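You operate a simulated robot arm through the tools that you are given. There is no shell and no other tool.

Carry out the task below with a simulated robot arm. There is one attempt and no reset: what you move stays moved.

TASK
Turn the console knob to sample A5's shade, stand it in that number's ring and switch the lamp off.
Fine: shades 1 and 2 go in the green ring, 3 and 4 in the red; it is matched in the white ring with the lamp on. Set down upright: what you pick out.

It is judged by the outcome, as a careful person would: the job done as asked, and still so three seconds after it is handed in. It fails if anything else is knocked over, pushed out of place, dropped, spilled or broken.

THE ROBOT
A 7-joint arm with a two-finger parallel gripper, fixed in place. Base frame: the origin is at the foot of the arm, x ahead of it, y to its left, z up; the work surface is at about z = 90. Lengths are in cm, angles in rad, forces in N, time in s.
Its first joint turns from -2.601 to 2.601 rad. Payload 3.43 kg.
The tool frame sits at the grasp point between the pads (the TCP): z along the fingers, y along the line on which they close. The tips reach 3 cm beyond it. Largest opening 9.4 cm; finger width 2.8, thickness 1; the body of the gripper, 5 by 9.6 cm, starts 5.5 cm behind the TCP.
Orientation is that of the tool frame in the base frame, as a unit quaternion [x, y, z, w]. With the fingers straight down and closing along the base's y, the tool's x points along the base's -x, its y along +y and its z along -z.

THE INTERFACE
- The arm moves only by the tool step_arm. Its argument "commands" is text: rows parted by semicolons, each of 7 numbers parted by spaces: the shift along the tool's x, y, z in units of 200 mm (1.0 is 200 mm), then the turn, a rotation vector about the tool's x, y, z in units of 60 degrees (1.0 is 60 degrees), then the opening, from 0 (shut) to 1 (fully open). In form: dx dy dz rx ry rz jaw; .... A call has 1 to 20 rows; each row is the pose to reach, as a shift and turn from the pose commanded when the call began, along the tool's axes at that moment. A call with a number of a shift or a turn outside -1 to 1 is refused whole. A row lasts 0.2 s, in which the tool goes at most 5 cm and 0.15 rad; a call with a longer step from one row to the next is refused whole, and so is a gripper value outside its range. Where a pose cannot be reached the arm comes as near as it can. A force on the tool above 90 N (or 10 N above the force at the start of the call, whichever is more), or a blocked arm, ends the call early, and 0.2 s more pass. The fingers move at their own pace (about 4.5 cm/s each) and stop on an object; they squeeze with about 34 N. The grip force told is the motor's: it shows also when the fingers shut on nothing. Time passes only in rows, and 0.2 s behind the last, so rows that repeat a pose let the fingers close. The reply holds the time, the measured pose of the TCP, the force on the tool along the base axes, the opening and the grip force, in the units named above and with some noise, with the torque about the TCP (base axes, N m) and any sound that the robot's microphone picked up, and new pictures: "pictures" is both (left out), scene, wrist or none.
- Cameras (640 x 400 px; columns grow to the right, rows downward): "scene" is fixed at [23.76, 49.21, 167.77]; the picture's right is [0.95, 0.31, 0.00], its down [0.23, -0.70, -0.67] and it looks along [-0.21, 0.64, -0.74] (base axes); focal length 310 px, centre (320, 200). "wrist" rides on the gripper at [7.6, 1.4, -10.2] in the tool frame; the picture's right is [-0.18, 0.98, 0.00], its down [-0.75, -0.14, -0.64] and it looks along [-0.63, -0.12, 0.77] (tool axes); focal length 243 px, centre (320, 200). There is no depth. A picture from a camera that has moved, and an enlarged one, comes with that camera's place and axes in the base frame and with its lens. The place of the scene camera against the robot may be out by one fixed shift of up to 2.5 cm in any direction.
- close_up(camera, box): a new picture of the part [left, top, right, bottom] of that camera's present view, enlarged. No time passes.
- job_done(): hands the job in; it is judged then, once.

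Places have to be worked out from the pictures, the camera data and where the tool is seen. Open the gripper and draw the arm clear of the work before you hand the job in, unless the task says otherwise.

The tools are called after "Request:" by a JSON object that holds its "method" and its "body". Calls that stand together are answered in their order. step_arm: Moves the arm, as the interface text tells. Its arguments: {"type":"object","properties":{"commands":{"type":"string"},"pictures":{"type":"string","enum":["both","scene","wrist","none"]}},"required":["commands"]} The other tools are called the same way: close_up (camera, box) takes an enlarged picture of a part of a camera's view; job_done () hands the job in.

At the start:

```text
time: 0.0
tcp_pos: [-25.02, 95.65, 122.33]
orientation: [0.0, 1.0, 0.001, 0.0]
force: [0.4, 1.1, -0.4]
wrist_torque: [0.01, 0.03, 0.05]
finger_gap: 9.36
finger_force: 0.1
```

scene: 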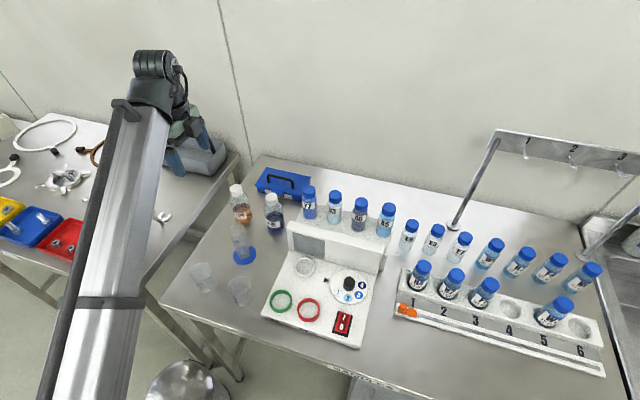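
wrist: 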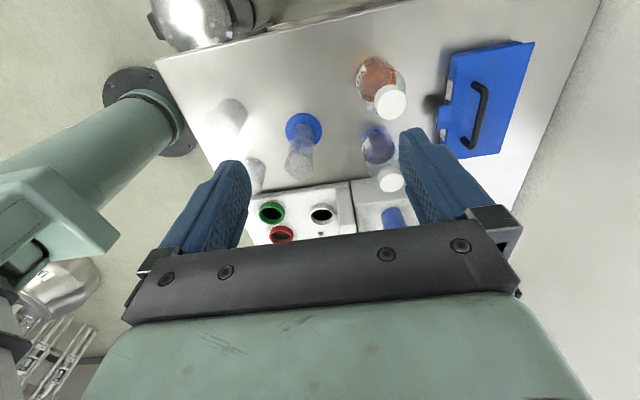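

I'll begin by looking closely at the console, the bottles and the rack in the scene camera before moving anything.

Request:
{"method": "close_up", "body": {"camera": "scene", "box": [250, 210, 400, 350]}}

Request:
{"method": "close_up", "body": {"camera": "scene", "box": [280, 170, 480, 280]}}

Request:
{"method": "close_up", "body": {"camera": "scene", "box": [390, 220, 620, 380]}}

```text
2.86 times, centred on (325, 280) of scene
camera zoom: at [23.76, 49.21, 167.77], right [0.95, 0.31, 0.0], down [0.23, -0.7, -0.67], along [-0.21, 0.64, -0.74], focal length 886 px, centre (306, -29)
```

zoom: 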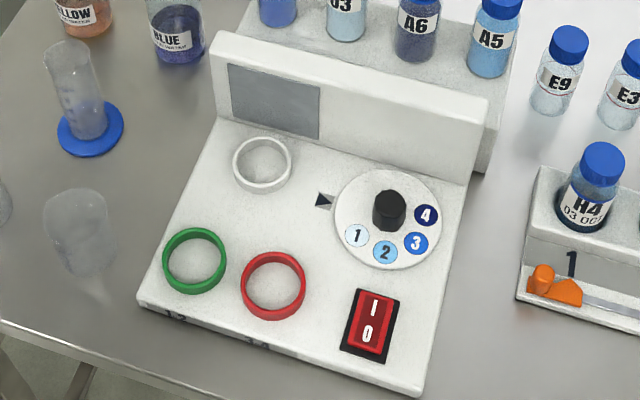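

```text
3.20 times, centred on (380, 225) of scene
camera zoom: at [23.76, 49.21, 167.77], right [0.95, 0.31, 0.0], down [0.23, -0.7, -0.67], along [-0.21, 0.64, -0.74], focal length 992 px, centre (128, 120)
```

zoom: 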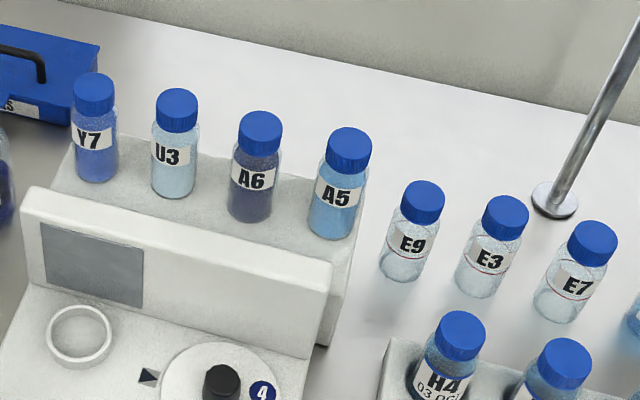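

```text
2.50 times, centred on (505, 300) of scene
camera zoom: at [23.76, 49.21, 167.77], right [0.95, 0.31, 0.0], down [0.23, -0.7, -0.67], along [-0.21, 0.64, -0.74], focal length 775 px, centre (-142, -50)
```

zoom: 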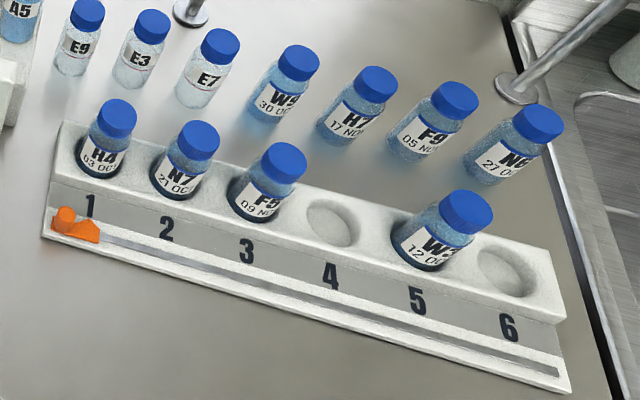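

The scene shows the console (white/green/red rings, a dial 1–4 with a knob, a rocker lamp switch), and A5 is the right-most bottle on the ledge behind it. I'll turn the gripper so the wrist camera looks outward and move, high up, towards the console for a closer view.

Request:
{"method": "step_arm", "body": {"commands": "-0.1 -0.08 0 0 0 -0.14 1; -0.22 -0.18 0 0 0 -0.28 1; -0.36 -0.28 0 0 0 -0.42 1; -0.5 -0.4 0 0 0 -0.56 1; -0.64 -0.5 0 0 0 -0.7 1; -0.78 -0.6 0 0 0 -0.84 1; -0.9 -0.7 0 0 0 -0.98 1; -0.9 -0.7 0 0 0 -0.98 1", "pictures": "both"}}

```text
time: 1.8
tcp_pos: [-6.99, 82.03, 121.06]
orientation: [-0.492, 0.87, 0.01, 0.004]
force: [0.3, 0.3, -0.2]
wrist_torque: [0.0, -0.02, -0.01]
finger_gap: 9.41
finger_force: 0.0
out of reach, approached as far as the arm can: row 6, 7, 8
camera wrist: at [-12.16, 76.19, 131.12], right [-0.75, 0.67, 0.02], down [0.51, 0.56, 0.65], along [0.42, 0.5, -0.76], focal length 243 px, centre (320, 200)
```

scene: 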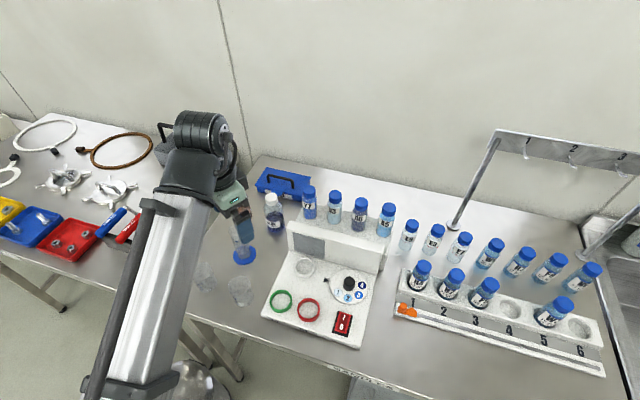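
wrist: 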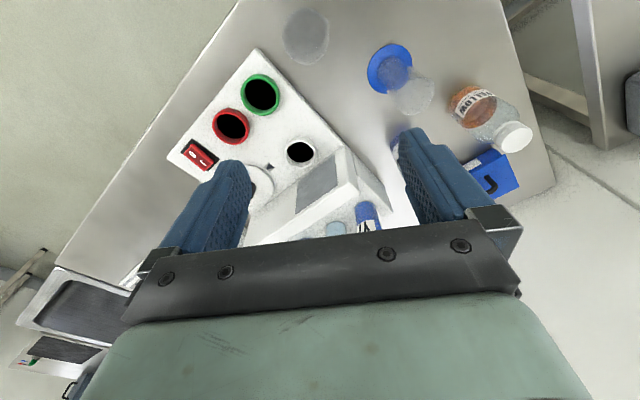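

The tool is now at (-7, 82, 121) and part of the console is in the wrist view, though the last rows were reported at the limit of reach. I'll enlarge the console part of the wrist view.

Request:
{"method": "close_up", "body": {"camera": "wrist", "box": [150, 30, 390, 250]}}

Request:
{"method": "close_up", "body": {"camera": "scene", "box": [320, 255, 380, 345]}}

```text
1.82 times, centred on (270, 140) of wrist
camera zoom: at [-12.16, 76.19, 131.12], right [-0.75, 0.67, 0.02], down [0.51, 0.56, 0.65], along [0.42, 0.5, -0.76], focal length 441 px, centre (411, 309)
```

zoom: 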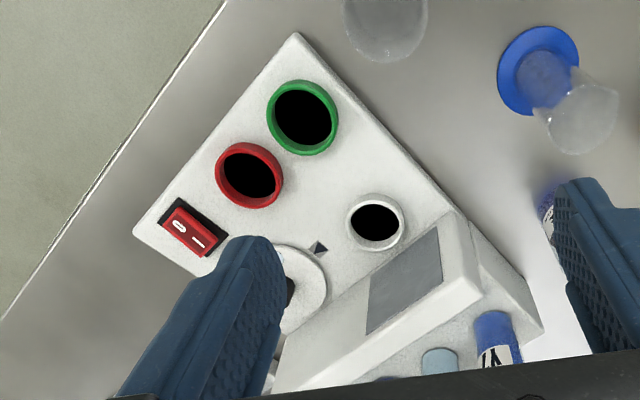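

```text
4.44 times, centred on (350, 300) of scene
camera zoom: at [23.76, 49.21, 167.77], right [0.95, 0.31, 0.0], down [0.23, -0.7, -0.67], along [-0.21, 0.64, -0.74], focal length 1378 px, centre (187, -244)
```

zoom: 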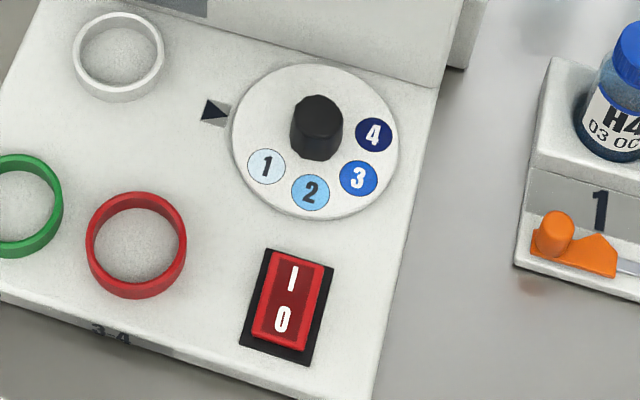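

The white ring works out at about (3.3, 90, 95) from the wrist camera, so the scene camera is offset about (-2.5, +1). I'll move to about (8, 75, 117), with the camera facing radially outward, to see the bottles and the dial.

Request:
{"method": "step_arm", "body": {"commands": "-0.018 -0.165 0.05 0 0 -0.084 1; -0.036 -0.33 0.1 0 0 -0.168 1; -0.054 -0.5 0.15 0 0 -0.252 1; -0.072 -0.66 0.2 0 0 -0.336 1; -0.089 -0.823 0.25 0 0 -0.42 1; -0.089 -0.823 0.25 0 0 -0.42 1", "pictures": "both"}}

```text
time: 3.2
tcp_pos: [7.92, 75.29, 115.88]
orientation: [-0.667, 0.745, 0.005, 0.005]
force: [-34.6, 34.0, -61.5]
wrist_torque: [1.15, -5.08, -3.45]
finger_gap: 9.4
finger_force: 0.0
out of reach, approached as far as the arm can: row 1, 2
camera wrist: at [5.65, 67.79, 125.92], right [-0.96, 0.29, 0.0], down [0.22, 0.72, 0.65], along [0.19, 0.63, -0.76], focal length 243 px, centre (320, 200)
```

scene: 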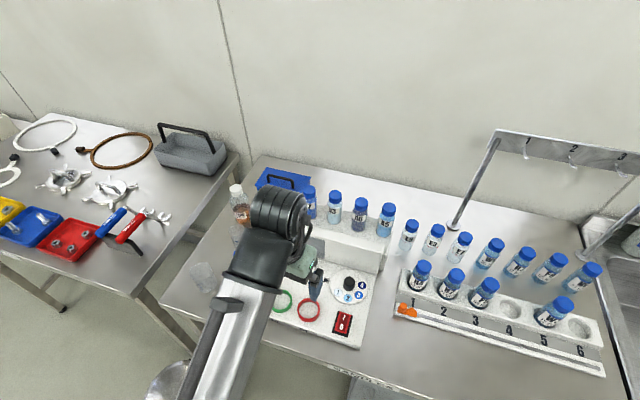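
wrist: 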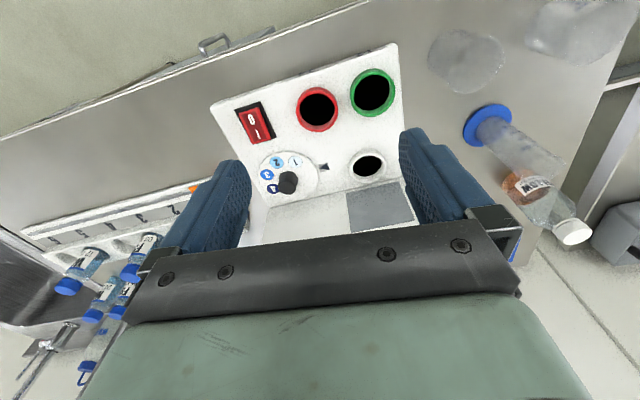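

The reply shows an unexpected force of about 78 N on the tool, though nothing near the gripper is visible. I'll hold still for a moment to see whether it was only inertial.

Request:
{"method": "step_arm", "body": {"commands": "0 0 0 0 0 0 1; 0 0 0 0 0 0 1", "pictures": "both"}}

```text
time: 3.8
tcp_pos: [7.84, 75.24, 115.81]
orientation: [-0.668, 0.744, 0.005, 0.007]
force: [-21.0, 32.4, -62.0]
wrist_torque: [1.47, -3.29, -2.14]
finger_gap: 9.4
finger_force: 0.0
camera wrist: at [5.65, 67.79, 125.92], right [-0.96, 0.29, 0.0], down [0.22, 0.72, 0.65], along [0.19, 0.63, -0.76], focal length 243 px, centre (320, 200)
```

scene: 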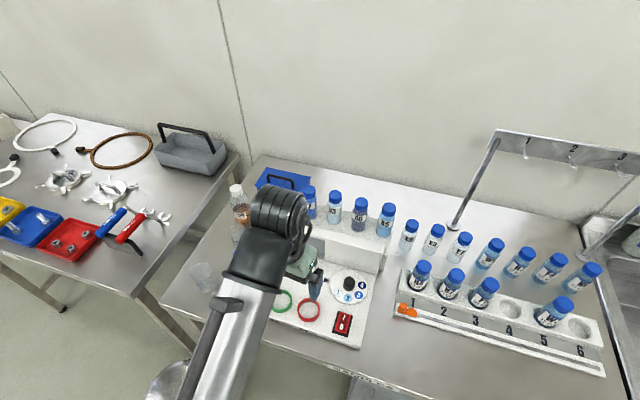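
wrist: 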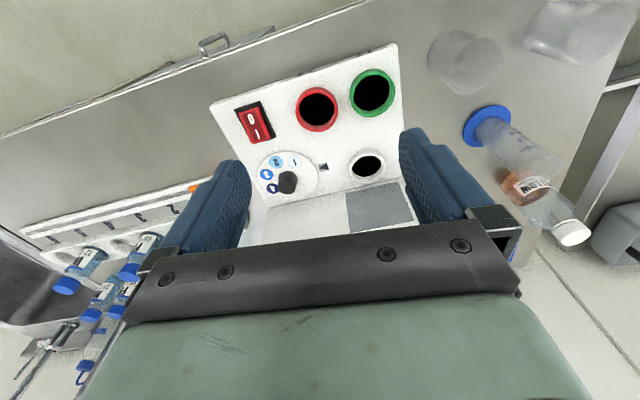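

The force persists (about 70 N, pushing the hand down and outward), so the hand seems to touch something, possibly the arm's own forearm. I'll look closely before moving.

Request:
{"method": "close_up", "body": {"camera": "scene", "box": [210, 170, 370, 340]}}

Request:
{"method": "close_up", "body": {"camera": "wrist", "box": [180, 30, 440, 230]}}

```text
2.35 times, centred on (290, 255) of scene
camera zoom: at [23.76, 49.21, 167.77], right [0.95, 0.31, 0.0], down [0.23, -0.7, -0.67], along [-0.21, 0.64, -0.74], focal length 730 px, centre (391, 71)
```

zoom: 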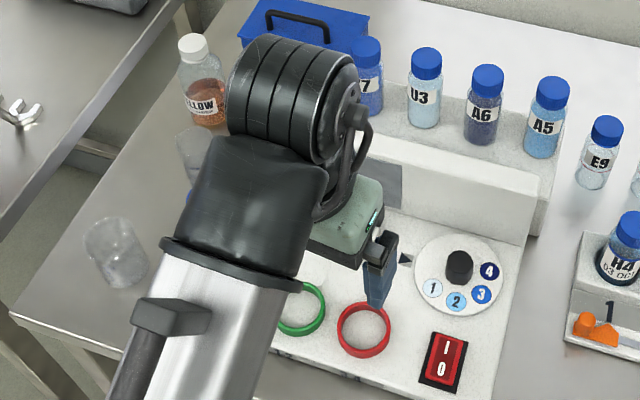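

```text
2.00 times, centred on (310, 130) of wrist
camera zoom: at [5.65, 67.79, 125.92], right [-0.96, 0.29, 0.0], down [0.22, 0.72, 0.65], along [0.19, 0.63, -0.76], focal length 485 px, centre (340, 340)
```

zoom: 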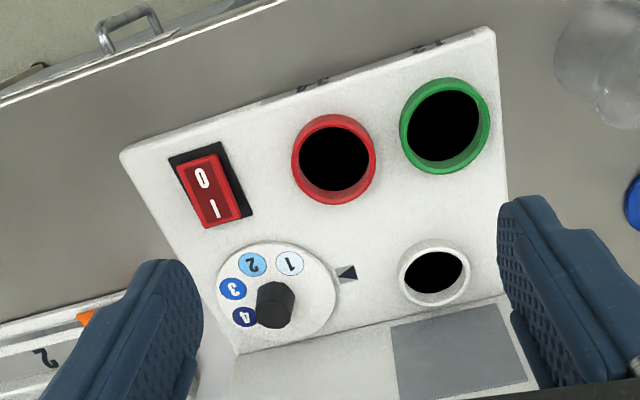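

The hand looks folded close to the forearm at this short radius, so I judge this to be self-contact. I'll move outward about 7 cm and tilt the tool outward, which opens the wrist angle, watching the force.

Request:
{"method": "step_arm", "body": {"commands": "-0.1 0 0 0 -0.05 0 1; -0.2 0 0 0 -0.15 0 1; -0.3 0 0 0 -0.25 0 1; -0.35 0 0 0 -0.33 0 1; -0.35 0 0 0 -0.33 0 1", "pictures": "both"}}

```text
time: 5.0
tcp_pos: [8.71, 82.19, 115.86]
orientation: [-0.659, 0.732, 0.116, 0.128]
force: [-0.1, 0.6, 0.2]
wrist_torque: [0.02, 0.02, 0.01]
finger_gap: 9.39
finger_force: 0.0
camera wrist: at [6.14, 71.78, 122.95], right [-0.96, 0.27, 0.06], down [0.19, 0.47, 0.86], along [0.21, 0.84, -0.51], focal length 243 px, centre (320, 200)
```

scene: 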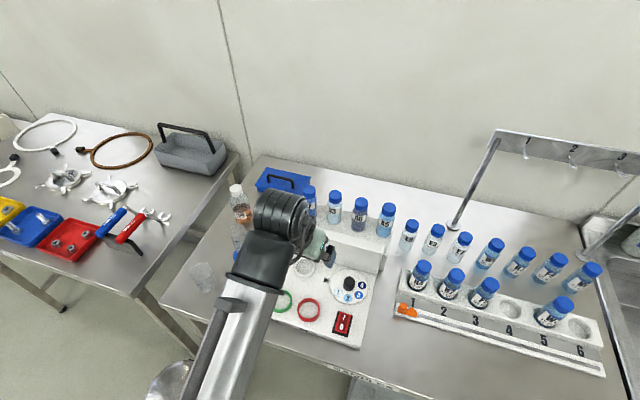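
wrist: 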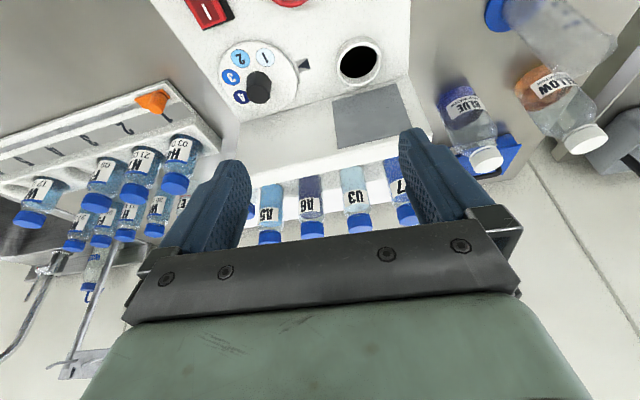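

The force is gone, and A5 and the dial are now visible in the wrist view. I'll enlarge both regions to locate A5, the dial and the rings accurately.

Request:
{"method": "close_up", "body": {"camera": "wrist", "box": [230, 130, 430, 250]}}

Request:
{"method": "close_up", "body": {"camera": "wrist", "box": [180, 0, 420, 140]}}

```text
3.20 times, centred on (330, 190) of wrist
camera zoom: at [6.14, 71.78, 122.95], right [-0.96, 0.27, 0.06], down [0.19, 0.47, 0.86], along [0.21, 0.84, -0.51], focal length 776 px, centre (288, 232)
```

zoom: 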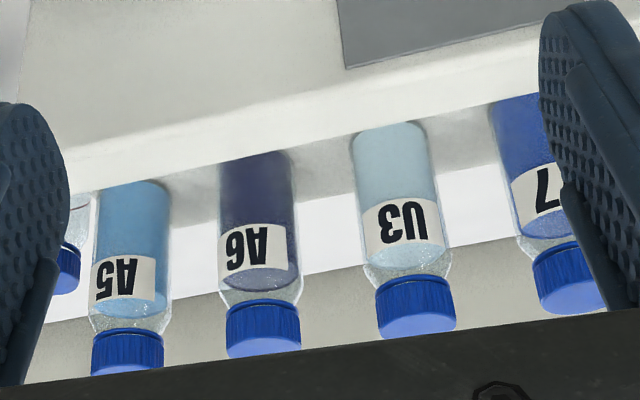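

```text
2.67 times, centred on (300, 70) of wrist
camera zoom: at [6.14, 71.78, 122.95], right [-0.96, 0.27, 0.06], down [0.19, 0.47, 0.86], along [0.21, 0.84, -0.51], focal length 647 px, centre (373, 547)
```

zoom: 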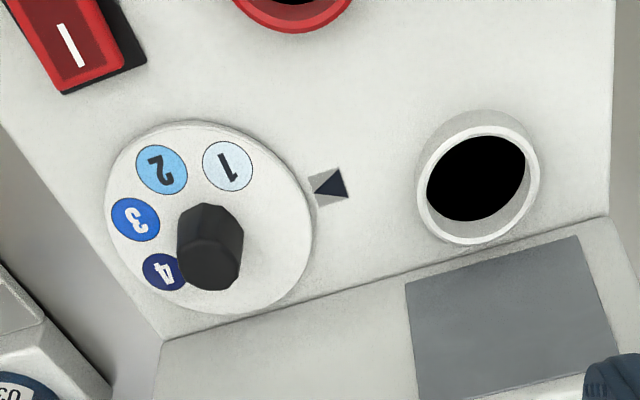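

A5's cap works out at about (22.8, 104.2, 108.3), its neighbour A6 about 7 cm to the left, and the console is nearly parallel to the base x axis. I'll go to a pre-grasp point 12 cm back from A5 with the tool tilted 35° outward, closing along base x, with the jaw partly shut to about 6 cm.

Request:
{"method": "step_arm", "body": {"commands": "-0.125 -0.103 0.05 -0.008 -0.042 -0.015 0.64; -0.25 -0.206 0.1 -0.015 -0.084 -0.03 0.64; -0.375 -0.31 0.16 -0.023 -0.126 -0.045 0.64; -0.5 -0.413 0.22 -0.031 -0.168 -0.06 0.64; -0.625 -0.516 0.29 -0.038 -0.21 -0.075 0.64; -0.749 -0.619 0.353 -0.046 -0.252 -0.0895 0.64; -0.749 -0.619 0.353 -0.046 -0.252 -0.0895 0.64", "pictures": "both"}}

```text
time: 6.6
tcp_pos: [22.9, 97.23, 114.38]
orientation: [0.675, -0.674, -0.212, -0.212]
force: [0.9, -0.4, -0.2]
wrist_torque: [0.0, 0.0, 0.0]
finger_gap: 6.02
finger_force: 0.0
camera wrist: at [21.46, 85.26, 118.42], right [-0.98, 0.15, 0.1], down [0.14, 0.25, 0.96], along [0.12, 0.96, -0.27], focal length 243 px, centre (320, 200)
```

scene: 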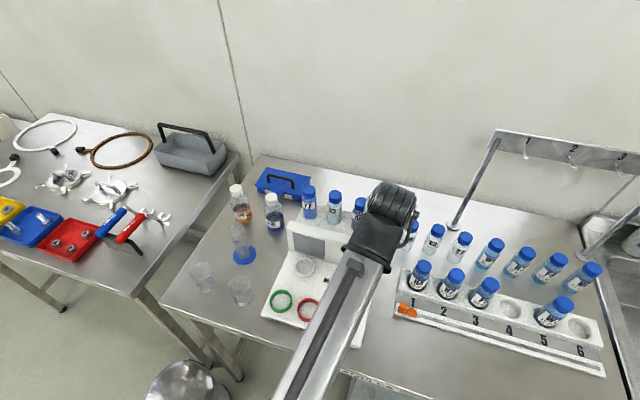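
wrist: 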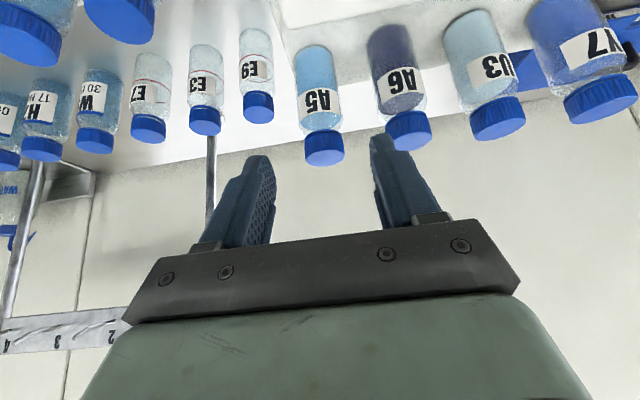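

The arm reached the pre-grasp pose cleanly (tilt 34.9°, yaw 90°). I'll enlarge A5 to refine its x, y and height.

Request:
{"method": "close_up", "body": {"camera": "wrist", "box": [240, 20, 440, 240]}}

Request:
{"method": "close_up", "body": {"camera": "scene", "box": [330, 170, 450, 260]}}

```text
1.82 times, centred on (340, 130) of wrist
camera zoom: at [21.46, 85.26, 118.42], right [-0.98, 0.15, 0.1], down [0.14, 0.25, 0.96], along [0.12, 0.96, -0.27], focal length 441 px, centre (284, 327)
```

zoom: 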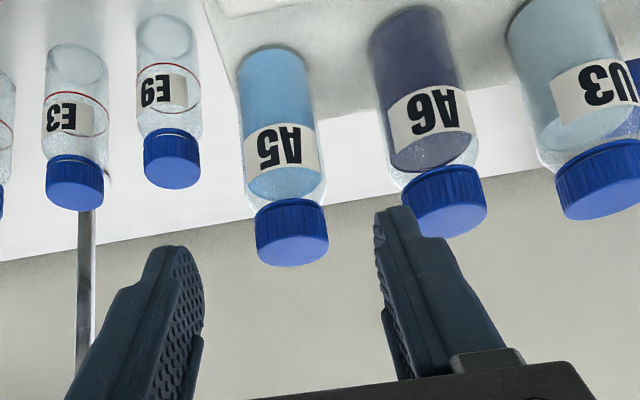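

```text
4.44 times, centred on (390, 215) of scene
camera zoom: at [23.76, 49.21, 167.77], right [0.95, 0.31, 0.0], down [0.23, -0.7, -0.67], along [-0.21, 0.64, -0.74], focal length 1378 px, centre (9, 133)
```

zoom: 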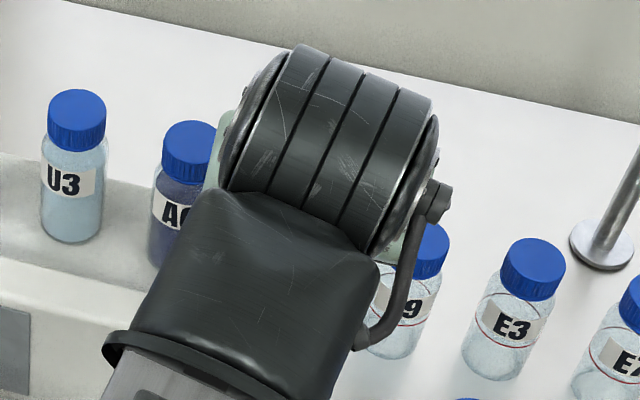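

Refined estimate for A5: axis at (22.9, 104.6), cap centre z≈108.2, and the fingers straddle it symmetrically. I'll advance along the approach axis most of the way, then check.

Request:
{"method": "step_arm", "body": {"commands": "0 0 0.1 0 0 0 0.64; -0.004 0 0.2 0 0 0 0.64; -0.008 0 0.3 0 0 0 0.64; -0.01 0 0.38 0 0 0 0.64; -0.01 0 0.38 0 0 0 0.64", "pictures": "both"}}

```text
time: 7.8
tcp_pos: [22.79, 101.75, 108.38]
orientation: [-0.675, 0.675, 0.212, 0.212]
force: [0.4, 0.0, -1.4]
wrist_torque: [-0.02, -0.04, -0.01]
finger_gap: 5.99
finger_force: 0.0
camera wrist: at [21.42, 89.67, 112.44], right [-0.98, 0.15, 0.11], down [0.14, 0.25, 0.96], along [0.12, 0.96, -0.27], focal length 243 px, centre (320, 200)
```

scene: 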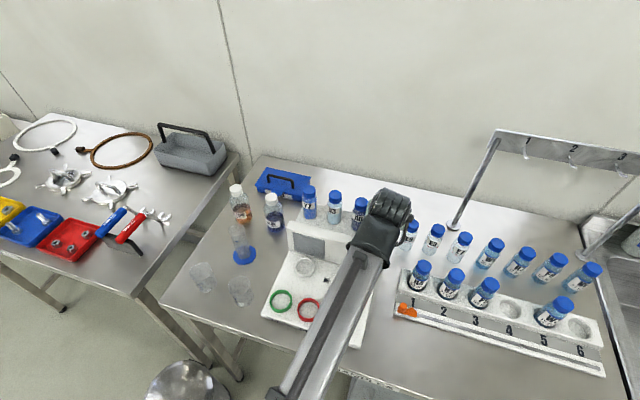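
wrist: 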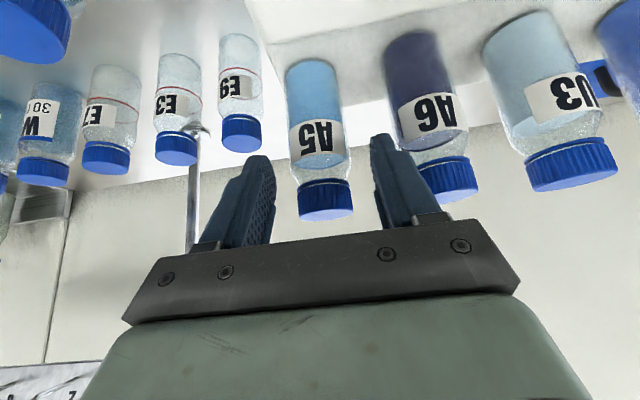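

A5 sits centred between the fingers with clearance to A6. I'll advance the last 5 cm and, after checking, close.

Request:
{"method": "step_arm", "body": {"commands": "0 -0.002 0.07 0 0 0 0.64; 0 -0.004 0.14 0 0 0 0.64; 0 -0.005 0.2 0 0 0 0.64; 0 -0.005 0.249 0 0 0 0.64; 0 -0.005 0.249 0 0 0 0.64", "pictures": "wrist"}}

```text
time: 9.0
tcp_pos: [22.69, 104.58, 104.42]
orientation: [0.675, -0.674, -0.212, -0.213]
force: [-0.2, -1.5, -0.4]
wrist_torque: [0.0, -0.02, 0.03]
finger_gap: 6.03
finger_force: 0.0
camera wrist: at [21.32, 92.49, 108.41], right [-0.98, 0.15, 0.11], down [0.14, 0.25, 0.96], along [0.12, 0.96, -0.27], focal length 243 px, centre (320, 200)
```

wrist: 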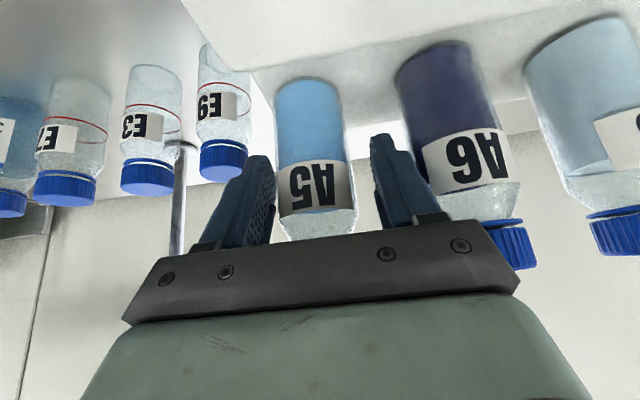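

A5's label sits right at the grasp point, only about 0.25 cm off centre to +x. I'll correct that and close the fingers.

Request:
{"method": "step_arm", "body": {"commands": "0 -0.012 0 0 0 0 0.64; 0 -0.012 0 0 0 0 0.4; 0 -0.012 0 0 0 0 0.2; 0 -0.012 0 0 0 0 0; 0 -0.012 0 0 0 0 0; 0 -0.012 0 0 0 0 0", "pictures": "wrist"}}

```text
time: 10.4
tcp_pos: [23.12, 104.61, 104.43]
orientation: [-0.674, 0.675, 0.213, 0.213]
force: [0.4, 1.6, 0.5]
wrist_torque: [0.02, 0.06, -0.01]
finger_gap: 4.58
finger_force: 34.4
camera wrist: at [21.58, 92.49, 108.38], right [-0.98, 0.15, 0.11], down [0.14, 0.25, 0.96], along [0.12, 0.96, -0.27], focal length 243 px, centre (320, 200)
```

wrist: 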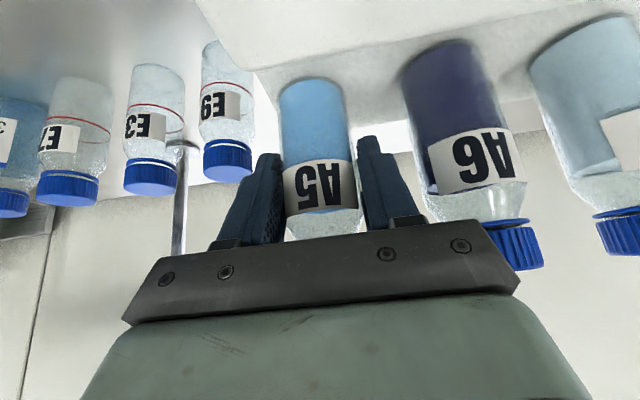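

The fingers stopped at a 4.58 cm gap with 34 N of grip. I'll check visually that both pads are on the bottle before lifting.

Request:
{"method": "close_up", "body": {"camera": "wrist", "box": [220, 60, 440, 260]}}

Request:
{"method": "close_up", "body": {"camera": "scene", "box": [250, 240, 340, 330]}}

```text
2.00 times, centred on (330, 160) of wrist
camera zoom: at [21.58, 92.49, 108.38], right [-0.98, 0.15, 0.11], down [0.14, 0.25, 0.96], along [0.12, 0.96, -0.27], focal length 485 px, centre (300, 280)
```

zoom: 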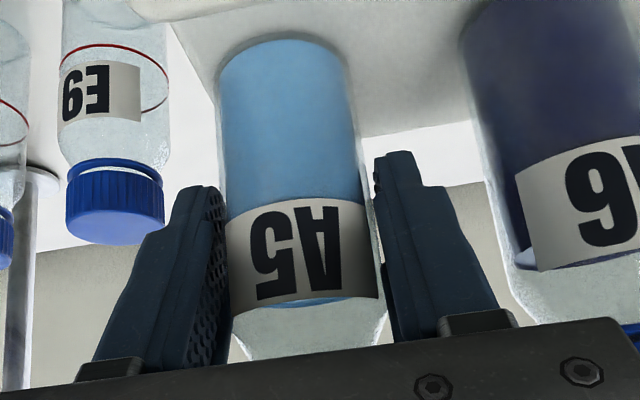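

```text
4.44 times, centred on (295, 285) of scene
camera zoom: at [23.76, 49.21, 167.77], right [0.95, 0.31, 0.0], down [0.23, -0.7, -0.67], along [-0.21, 0.64, -0.74], focal length 1378 px, centre (431, -178)
```

zoom: 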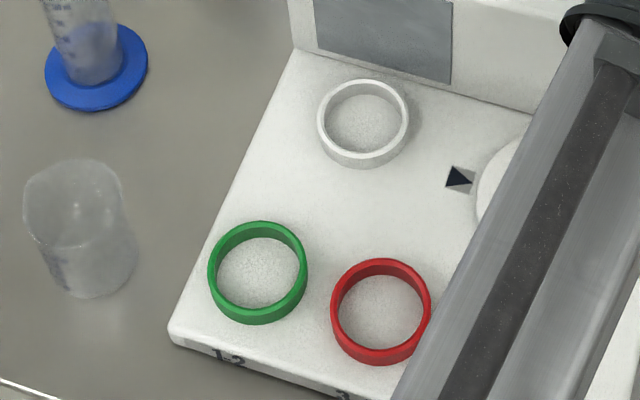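

The pads hold A5 near its label with the bottle axis about 1 cm beyond the TCP, which is a sound grip. I'll lift it slowly straight up about 5 cm and check.

Request:
{"method": "step_arm", "body": {"commands": "-0.014 0 -0.02 0 0 0 0; -0.043 0 -0.062 0 0 0 0; -0.086 0 -0.123 0 0 0 0; -0.143 0 -0.205 0 0 0 0; -0.172 0 -0.246 0 0 0 0; -0.172 0 -0.246 0 0 0 0", "pictures": "both"}}

```text
time: 11.8
tcp_pos: [23.05, 104.63, 110.29]
orientation: [-0.675, 0.675, 0.212, 0.212]
force: [0.2, -0.3, -1.9]
wrist_torque: [0.0, 0.01, 0.01]
finger_gap: 4.55
finger_force: 33.9
camera wrist: at [21.58, 92.56, 114.32], right [-0.98, 0.15, 0.11], down [0.14, 0.25, 0.96], along [0.12, 0.96, -0.27], focal length 243 px, centre (320, 200)
```

scene: 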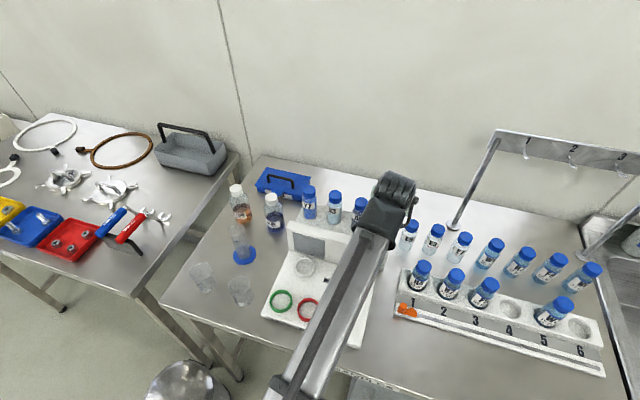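
wrist: 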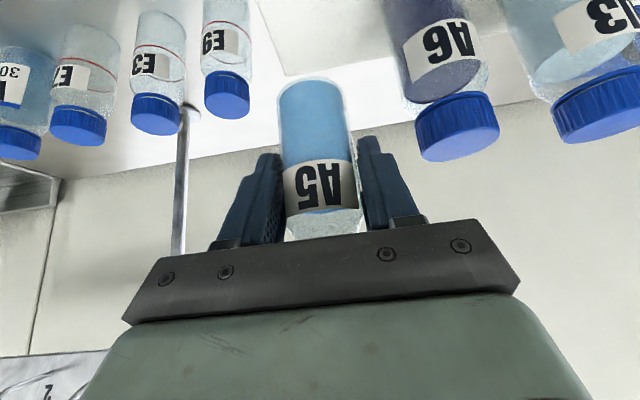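

A5 is lifted cleanly (grip 34 N, no contact force). I'll draw it inward over the panel first, then across to above the white ring at about (4.5, 91.3).

Request:
{"method": "step_arm", "body": {"commands": "0.1 0 -0.11 0 0 0 0; 0.21 0 -0.2 0 0 0 0; 0.33 0 -0.29 0 0 0 0; 0.463 0 -0.384 0 0 0 0; 0.48 0.15 -0.4 0 0 0 0; 0.5 0.32 -0.415 0 0 0 0; 0.52 0.48 -0.43 0 0 0 0; 0.54 0.64 -0.44 0 0 0 0; 0.558 0.8 -0.45 0 0 0 0; 0.558 0.9275 -0.45 0 0 0 0; 0.558 0.9275 -0.45 0 0 0 0", "pictures": "both"}}

```text
time: 14.2
tcp_pos: [4.34, 90.23, 111.37]
orientation: [0.675, -0.675, -0.211, -0.212]
force: [0.5, 0.5, -1.5]
wrist_torque: [0.02, 0.01, 0.04]
finger_gap: 4.53
finger_force: 34.0
camera wrist: at [2.95, 78.27, 115.35], right [-0.98, 0.15, 0.11], down [0.14, 0.25, 0.96], along [0.12, 0.96, -0.27], focal length 243 px, centre (320, 200)
```

scene: 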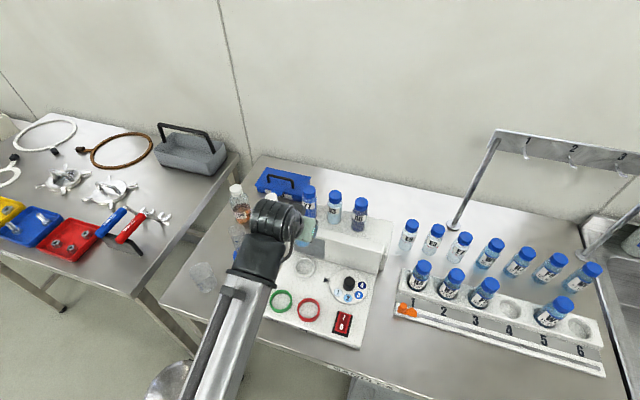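
wrist: 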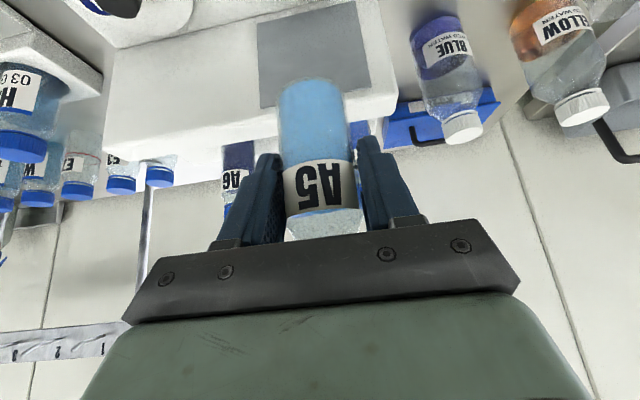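

The bottle is above the white ring area and held firmly. I'll descend 9 cm so the ring comes into the wrist view for fine alignment.

Request:
{"method": "step_arm", "body": {"commands": "0.06 0 0.09 0 0 0 0; 0.13 0 0.18 0 0 0 0; 0.2 0 0.28 0 0 0 0; 0.257 0 0.369 0 0 0 0; 0.257 0 0.369 0 0 0 0", "pictures": "both"}}

```text
time: 15.4
tcp_pos: [4.59, 90.32, 102.39]
orientation: [-0.674, 0.675, 0.212, 0.213]
force: [-0.4, -0.3, -1.9]
wrist_torque: [0.01, 0.03, 0.0]
finger_gap: 4.5
finger_force: 34.4
camera wrist: at [3.19, 78.3, 106.34], right [-0.98, 0.15, 0.11], down [0.14, 0.25, 0.96], along [0.12, 0.96, -0.27], focal length 243 px, centre (320, 200)
```

scene: 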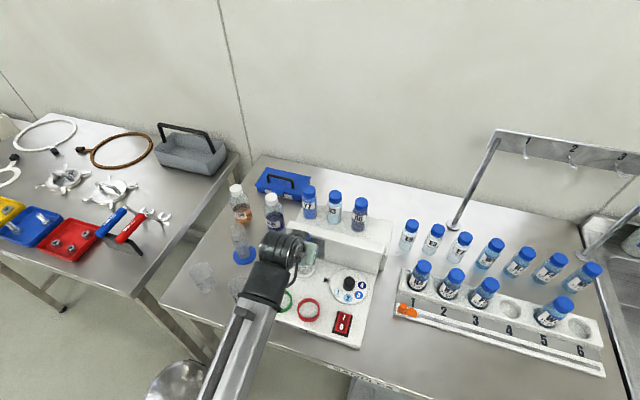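
wrist: 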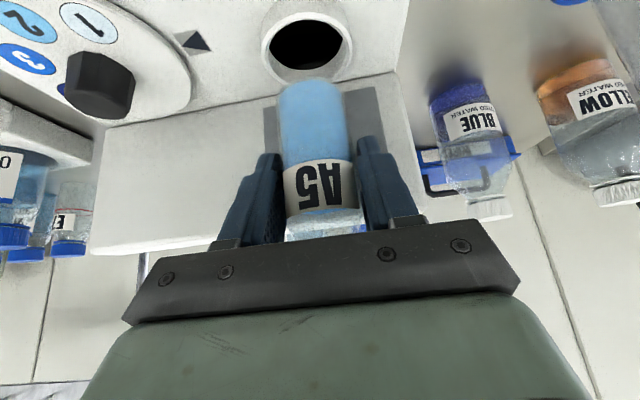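

The white ring is now visible just beyond the bottle's bottom. I'll enlarge to measure the offset between the bottle's base and the ring.

Request:
{"method": "close_up", "body": {"camera": "wrist", "box": [230, 0, 410, 120]}}

Request:
{"method": "close_up", "body": {"camera": "scene", "box": [240, 210, 380, 310]}}

```text
3.33 times, centred on (320, 60) of wrist
camera zoom: at [3.19, 78.3, 106.34], right [-0.98, 0.15, 0.11], down [0.14, 0.25, 0.96], along [0.12, 0.96, -0.27], focal length 809 px, centre (320, 667)
```

zoom: 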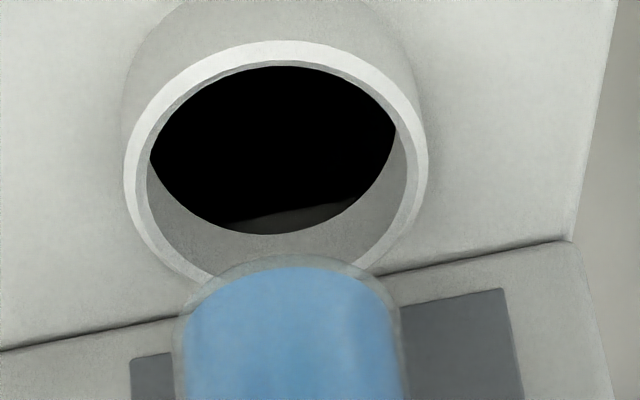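

```text
4.00 times, centred on (310, 260) of scene
camera zoom: at [23.76, 49.21, 167.77], right [0.95, 0.31, 0.0], down [0.23, -0.7, -0.67], along [-0.21, 0.64, -0.74], focal length 1241 px, centre (360, -40)
```

zoom: 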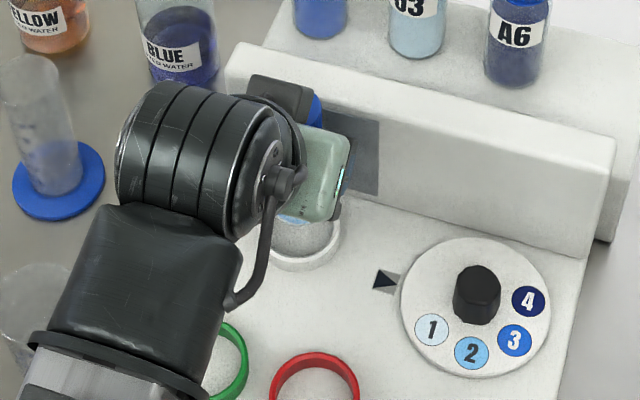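

Ring centre and bottle axis agree in x to about 0.1 cm, and the bottle's bottom is about 3 cm above the rim. I'll lower 2.5 cm to compare the base and rim directly with little parallax.

Request:
{"method": "step_arm", "body": {"commands": "0.03 0.003 0.04 0 0 0 0; 0.0715 0.005 0.1025 0 0 0 0; 0.0715 0.005 0.1025 0 0 0 0", "pictures": "wrist"}}

Request:
{"method": "close_up", "body": {"camera": "wrist", "box": [220, 20, 410, 140]}}

```text
time: 16.2
tcp_pos: [4.33, 90.21, 99.74]
orientation: [0.675, -0.675, -0.212, -0.212]
force: [0.4, 0.9, -0.1]
wrist_torque: [-0.04, 0.0, -0.04]
finger_gap: 4.49
finger_force: 34.5
camera wrist: at [2.99, 78.23, 103.77], right [-0.98, 0.15, 0.11], down [0.14, 0.25, 0.96], along [0.12, 0.96, -0.27], focal length 243 px, centre (320, 200)
```

wrist: 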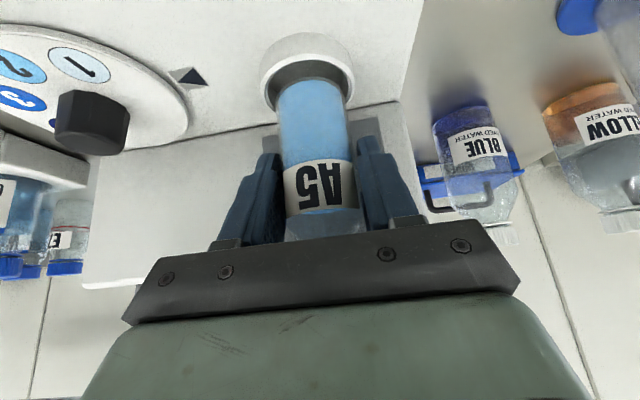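

```text
3.33 times, centred on (315, 80) of wrist
camera zoom: at [2.99, 78.23, 103.77], right [-0.98, 0.15, 0.11], down [0.14, 0.25, 0.96], along [0.12, 0.96, -0.27], focal length 809 px, centre (337, 600)
```

zoom: 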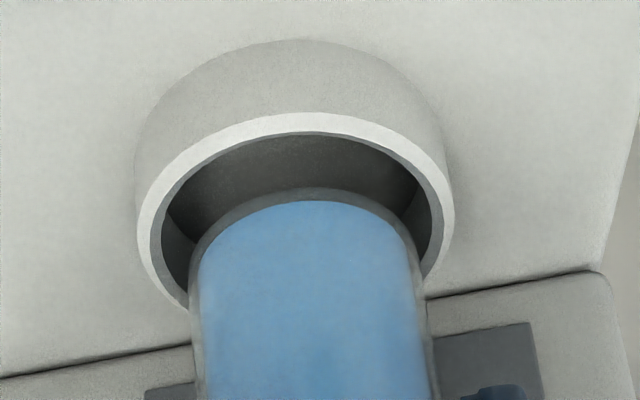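

In x the bottle and ring agree; in y the bottle looks about 0.7 cm too far out relative to the ring. I'll raise slightly, shift 0.75 cm inward and look again.

Request:
{"method": "step_arm", "body": {"commands": "-0.0143 0 -0.0205 0 0 0 0; 0.0165 0 -0.042 0 0 0 0; 0.0165 0 -0.042 0 0 0 0", "pictures": "wrist"}}

Request:
{"method": "close_up", "body": {"camera": "wrist", "box": [220, 20, 410, 140]}}

```text
time: 17.0
tcp_pos: [4.49, 89.43, 100.08]
orientation: [0.675, -0.675, -0.212, -0.211]
force: [-0.1, 0.2, -0.8]
wrist_torque: [0.01, 0.02, 0.01]
finger_gap: 4.51
finger_force: 33.6
camera wrist: at [2.96, 77.49, 104.23], right [-0.98, 0.15, 0.11], down [0.14, 0.25, 0.96], along [0.12, 0.96, -0.27], focal length 243 px, centre (320, 200)
```

wrist: 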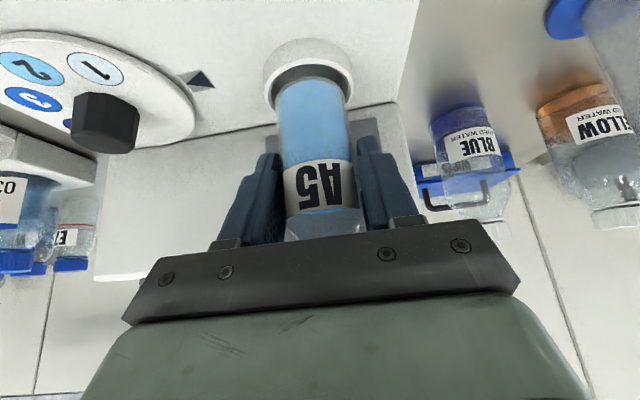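

```text
3.33 times, centred on (315, 80) of wrist
camera zoom: at [2.96, 77.49, 104.23], right [-0.98, 0.15, 0.11], down [0.14, 0.25, 0.96], along [0.12, 0.96, -0.27], focal length 809 px, centre (337, 600)
```

zoom: 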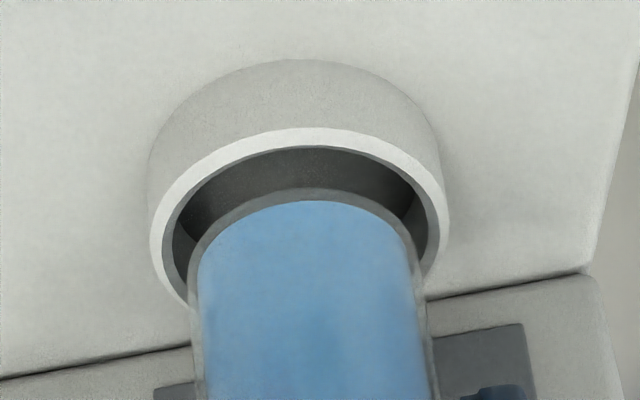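

The bottle base now looks nearly concentric with the ring (gaps about 0.5 cm near, 0.35 cm far). I'll lower in small steps and watch the force.

Request:
{"method": "step_arm", "body": {"commands": "0.0086 0 0.0123 0 0 0 0; 0.0172 0 0.0246 0 0 0 0; 0.023 0 0.033 0 0 0 0; 0.023 0 0.033 0 0 0 0", "pictures": "wrist"}}

Request:
{"method": "close_up", "body": {"camera": "wrist", "box": [220, 20, 410, 140]}}

```text
time: 18.0
tcp_pos: [4.3, 89.52, 99.47]
orientation: [-0.674, 0.675, 0.213, 0.213]
force: [0.8, 0.7, 1.7]
wrist_torque: [-0.02, 0.03, -0.01]
finger_gap: 4.52
finger_force: 34.7
camera wrist: at [2.93, 77.47, 103.5], right [-0.98, 0.15, 0.11], down [0.14, 0.25, 0.96], along [0.12, 0.96, -0.27], focal length 243 px, centre (320, 200)
```

wrist: 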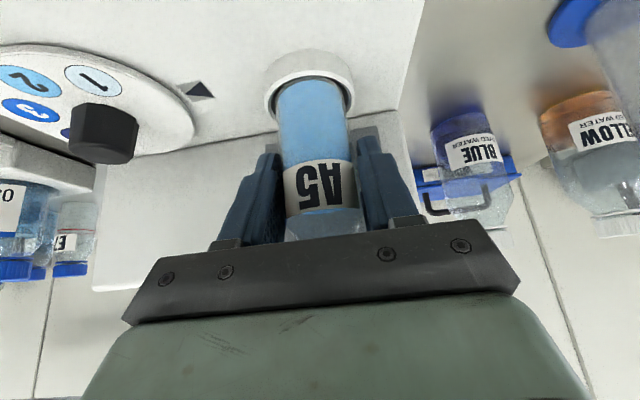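

```text
3.33 times, centred on (315, 80) of wrist
camera zoom: at [2.93, 77.47, 103.5], right [-0.98, 0.15, 0.11], down [0.14, 0.25, 0.96], along [0.12, 0.96, -0.27], focal length 809 px, centre (337, 600)
```

zoom: 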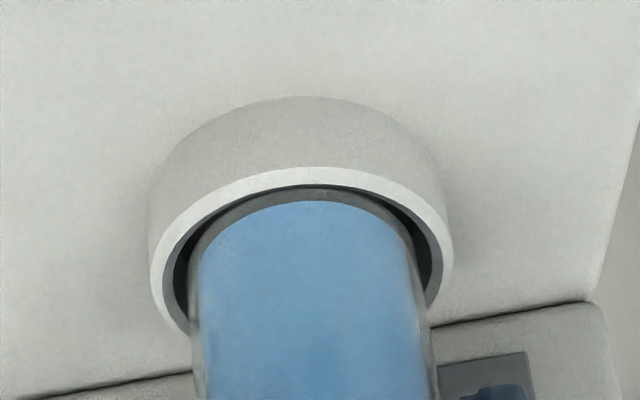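

The bottle's base is now at rim level and centred, with no contact force. I'll continue lowering about 0.5 cm at a time.

Request:
{"method": "step_arm", "body": {"commands": "0.006 -0.003 0.008 0 0 0 0; 0.0115 -0.003 0.0164 0 0 0 0; 0.0145 -0.003 0.0205 0 0 0 0; 0.0145 -0.003 0.0205 0 0 0 0", "pictures": "none"}}

Request:
{"method": "close_up", "body": {"camera": "wrist", "box": [220, 20, 410, 140]}}

```text
time: 19.0
tcp_pos: [4.47, 89.67, 99.09]
orientation: [-0.673, 0.674, 0.213, 0.215]
force: [-0.8, 9.5, 30.3]
wrist_torque: [0.08, 0.07, 0.03]
finger_gap: 4.5
finger_force: 33.6
```

```text
3.33 times, centred on (315, 80) of wrist
camera zoom: at [3.08, 77.52, 103.09], right [-0.98, 0.15, 0.11], down [0.14, 0.24, 0.96], along [0.12, 0.96, -0.26], focal length 809 px, centre (337, 600)
```

zoom: 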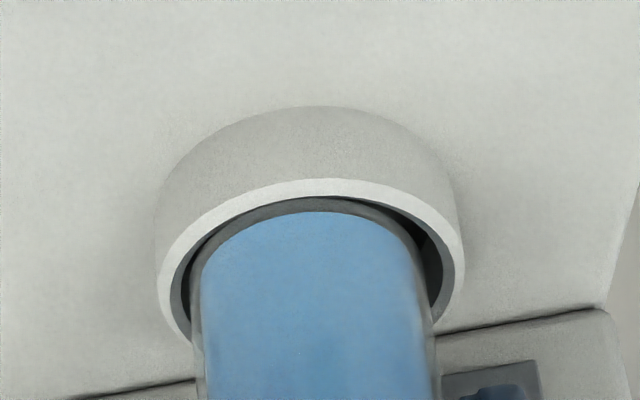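

A 30 N upward force means the base is resting on the near rim, so the bottle is about 0.4 cm too far inward. I'll raise it, shift 0.38 cm outward and check how the bottle sits in the grip.

Request:
{"method": "step_arm", "body": {"commands": "-0.0115 0 -0.0164 0 0 0 0; -0.023 0 -0.033 0 0 0 0; -0.0386 0 -0.022 0 0 0 0; -0.0386 0 -0.022 0 0 0 0", "pictures": "wrist"}}

Request:
{"method": "close_up", "body": {"camera": "wrist", "box": [220, 20, 410, 140]}}

```text
time: 20.0
tcp_pos: [4.54, 89.95, 99.72]
orientation: [0.675, -0.675, -0.213, -0.212]
force: [1.1, -0.3, -0.6]
wrist_torque: [0.0, 0.01, 0.03]
finger_gap: 4.48
finger_force: 34.1
camera wrist: at [3.07, 77.84, 103.78], right [-0.98, 0.15, 0.1], down [0.14, 0.25, 0.96], along [0.12, 0.96, -0.27], focal length 243 px, centre (320, 200)
```

wrist: 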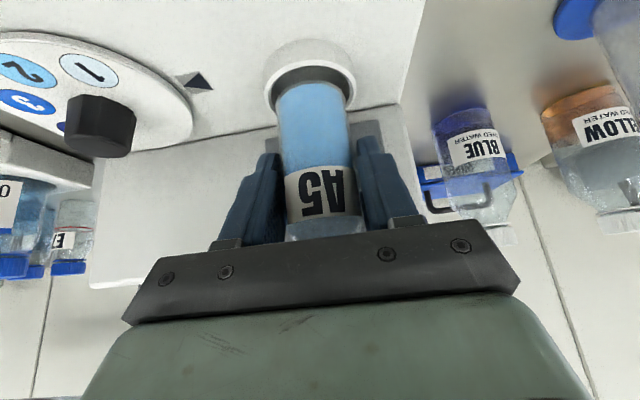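

```text
3.33 times, centred on (315, 80) of wrist
camera zoom: at [3.07, 77.84, 103.78], right [-0.98, 0.15, 0.1], down [0.14, 0.25, 0.96], along [0.12, 0.96, -0.27], focal length 809 px, centre (337, 600)
```

zoom: 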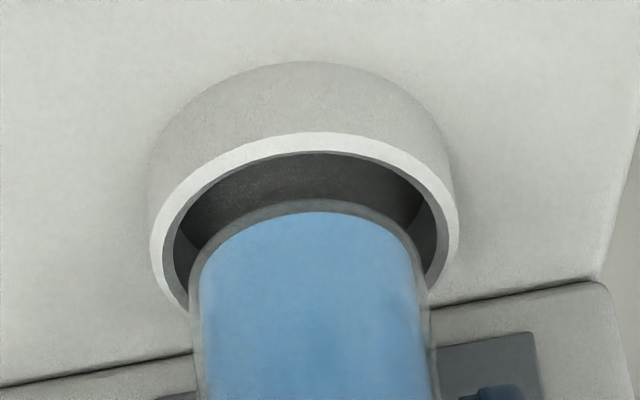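

The bottle slid up about 0.25 cm in the grip but is still upright; the gaps now compute to about 0.43 cm on both sides. I'll lower 0.9 cm in small rows.

Request:
{"method": "step_arm", "body": {"commands": "0.0086 0 0.0123 0 0 0 0; 0.0143 0 0.0205 0 0 0 0; 0.02 0 0.0287 0 0 0 0; 0.0257 0 0.0369 0 0 0 0; 0.0257 0 0.0369 0 0 0 0", "pictures": "none"}}

Request:
{"method": "close_up", "body": {"camera": "wrist", "box": [220, 20, 410, 140]}}

```text
time: 21.2
tcp_pos: [4.43, 89.85, 98.89]
orientation: [-0.674, 0.675, 0.212, 0.212]
force: [-0.4, -1.0, -0.6]
wrist_torque: [-0.02, 0.0, 0.0]
finger_gap: 4.47
finger_force: 34.3
```

```text
3.33 times, centred on (315, 80) of wrist
camera zoom: at [3.06, 77.85, 102.86], right [-0.98, 0.15, 0.11], down [0.14, 0.25, 0.96], along [0.12, 0.96, -0.27], focal length 809 px, centre (337, 600)
```

zoom: 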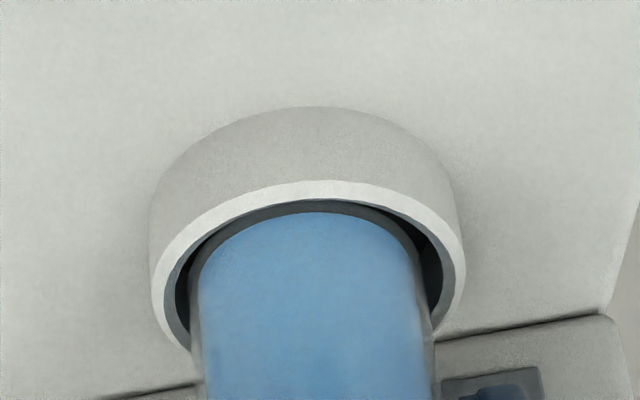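

No contact yet at z=98.9. I'll continue lowering in small steps.

Request:
{"method": "step_arm", "body": {"commands": "0.0057 0 0.0082 0 0 0 0; 0.0114 0 0.0164 0 0 0 0; 0.0114 0 0.0164 0 0 0 0", "pictures": "none"}}

Request:
{"method": "close_up", "body": {"camera": "wrist", "box": [220, 20, 410, 140]}}

```text
time: 22.0
tcp_pos: [4.42, 89.97, 98.47]
orientation: [-0.674, 0.674, 0.213, 0.213]
force: [2.3, 2.7, 0.6]
wrist_torque: [0.1, -0.05, 0.05]
finger_gap: 4.45
finger_force: 33.8
```

```text
3.33 times, centred on (315, 80) of wrist
camera zoom: at [3.01, 77.84, 102.46], right [-0.98, 0.15, 0.1], down [0.14, 0.25, 0.96], along [0.12, 0.96, -0.27], focal length 809 px, centre (337, 600)
```

zoom: 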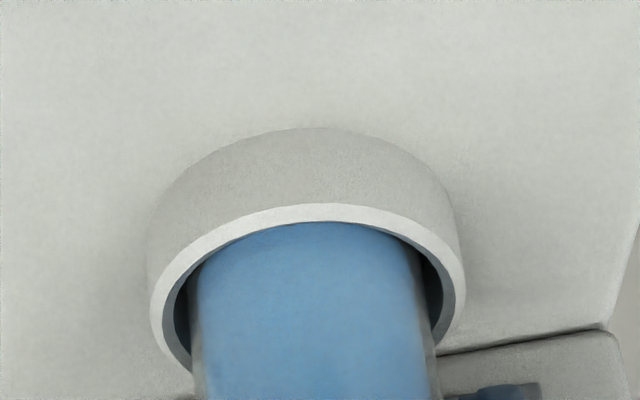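

The base is now inside the ring (the near rim hides it), with only a light side force. I'll ease 0.1 cm outward and keep lowering.

Request:
{"method": "step_arm", "body": {"commands": "-0.004 0 0.003 0 0 0 0; 0.0017 0 0.011 0 0 0 0; 0.0074 0 0.0193 0 0 0 0; 0.0074 0 0.0193 0 0 0 0", "pictures": "none"}}

Request:
{"method": "close_up", "body": {"camera": "wrist", "box": [220, 20, 410, 140]}}

```text
time: 23.0
tcp_pos: [4.37, 89.91, 98.02]
orientation: [-0.674, 0.675, 0.212, 0.212]
force: [-0.1, 0.1, -0.8]
wrist_torque: [0.02, 0.0, 0.02]
finger_gap: 4.49
finger_force: 34.1
```

```text
3.33 times, centred on (315, 80) of wrist
camera zoom: at [3.03, 77.94, 102.06], right [-0.98, 0.15, 0.11], down [0.14, 0.25, 0.96], along [0.12, 0.96, -0.27], focal length 809 px, centre (337, 600)
```

zoom: 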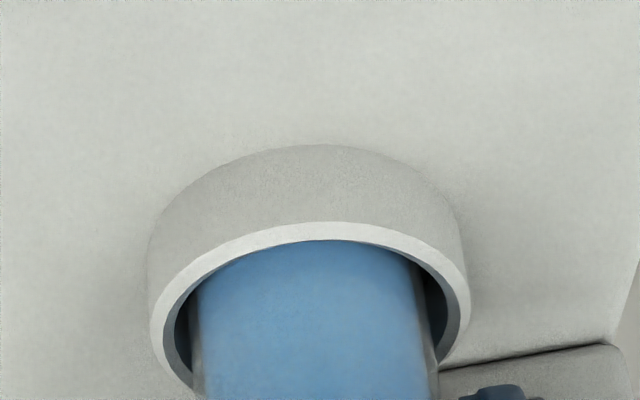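

Going well with no contact force; z=98.0. Lowering further in small steps to find the floor.

Request:
{"method": "step_arm", "body": {"commands": "0.0043 0 0.0062 0 0 0 0; 0.0086 0 0.0123 0 0 0 0; 0.0086 0 0.0123 0 0 0 0", "pictures": "none"}}

Request:
{"method": "step_arm", "body": {"commands": "0.0043 0 0.0062 0 0 0 0; 0.0086 0 0.0123 0 0 0 0; 0.0086 0 0.0123 0 0 0 0", "pictures": "none"}}

```text
time: 23.8
tcp_pos: [4.47, 89.98, 98.0]
orientation: [-0.674, 0.674, 0.213, 0.215]
force: [1.5, 0.1, 27.8]
wrist_torque: [0.38, 0.21, 0.05]
finger_gap: 4.46
finger_force: 34.5
```

```text
time: 24.6
tcp_pos: [4.42, 89.8, 97.56]
orientation: [0.674, -0.674, -0.213, -0.213]
force: [3.4, -1.8, 33.0]
wrist_torque: [0.23, 0.18, 0.04]
finger_gap: 4.45
finger_force: 33.9
```

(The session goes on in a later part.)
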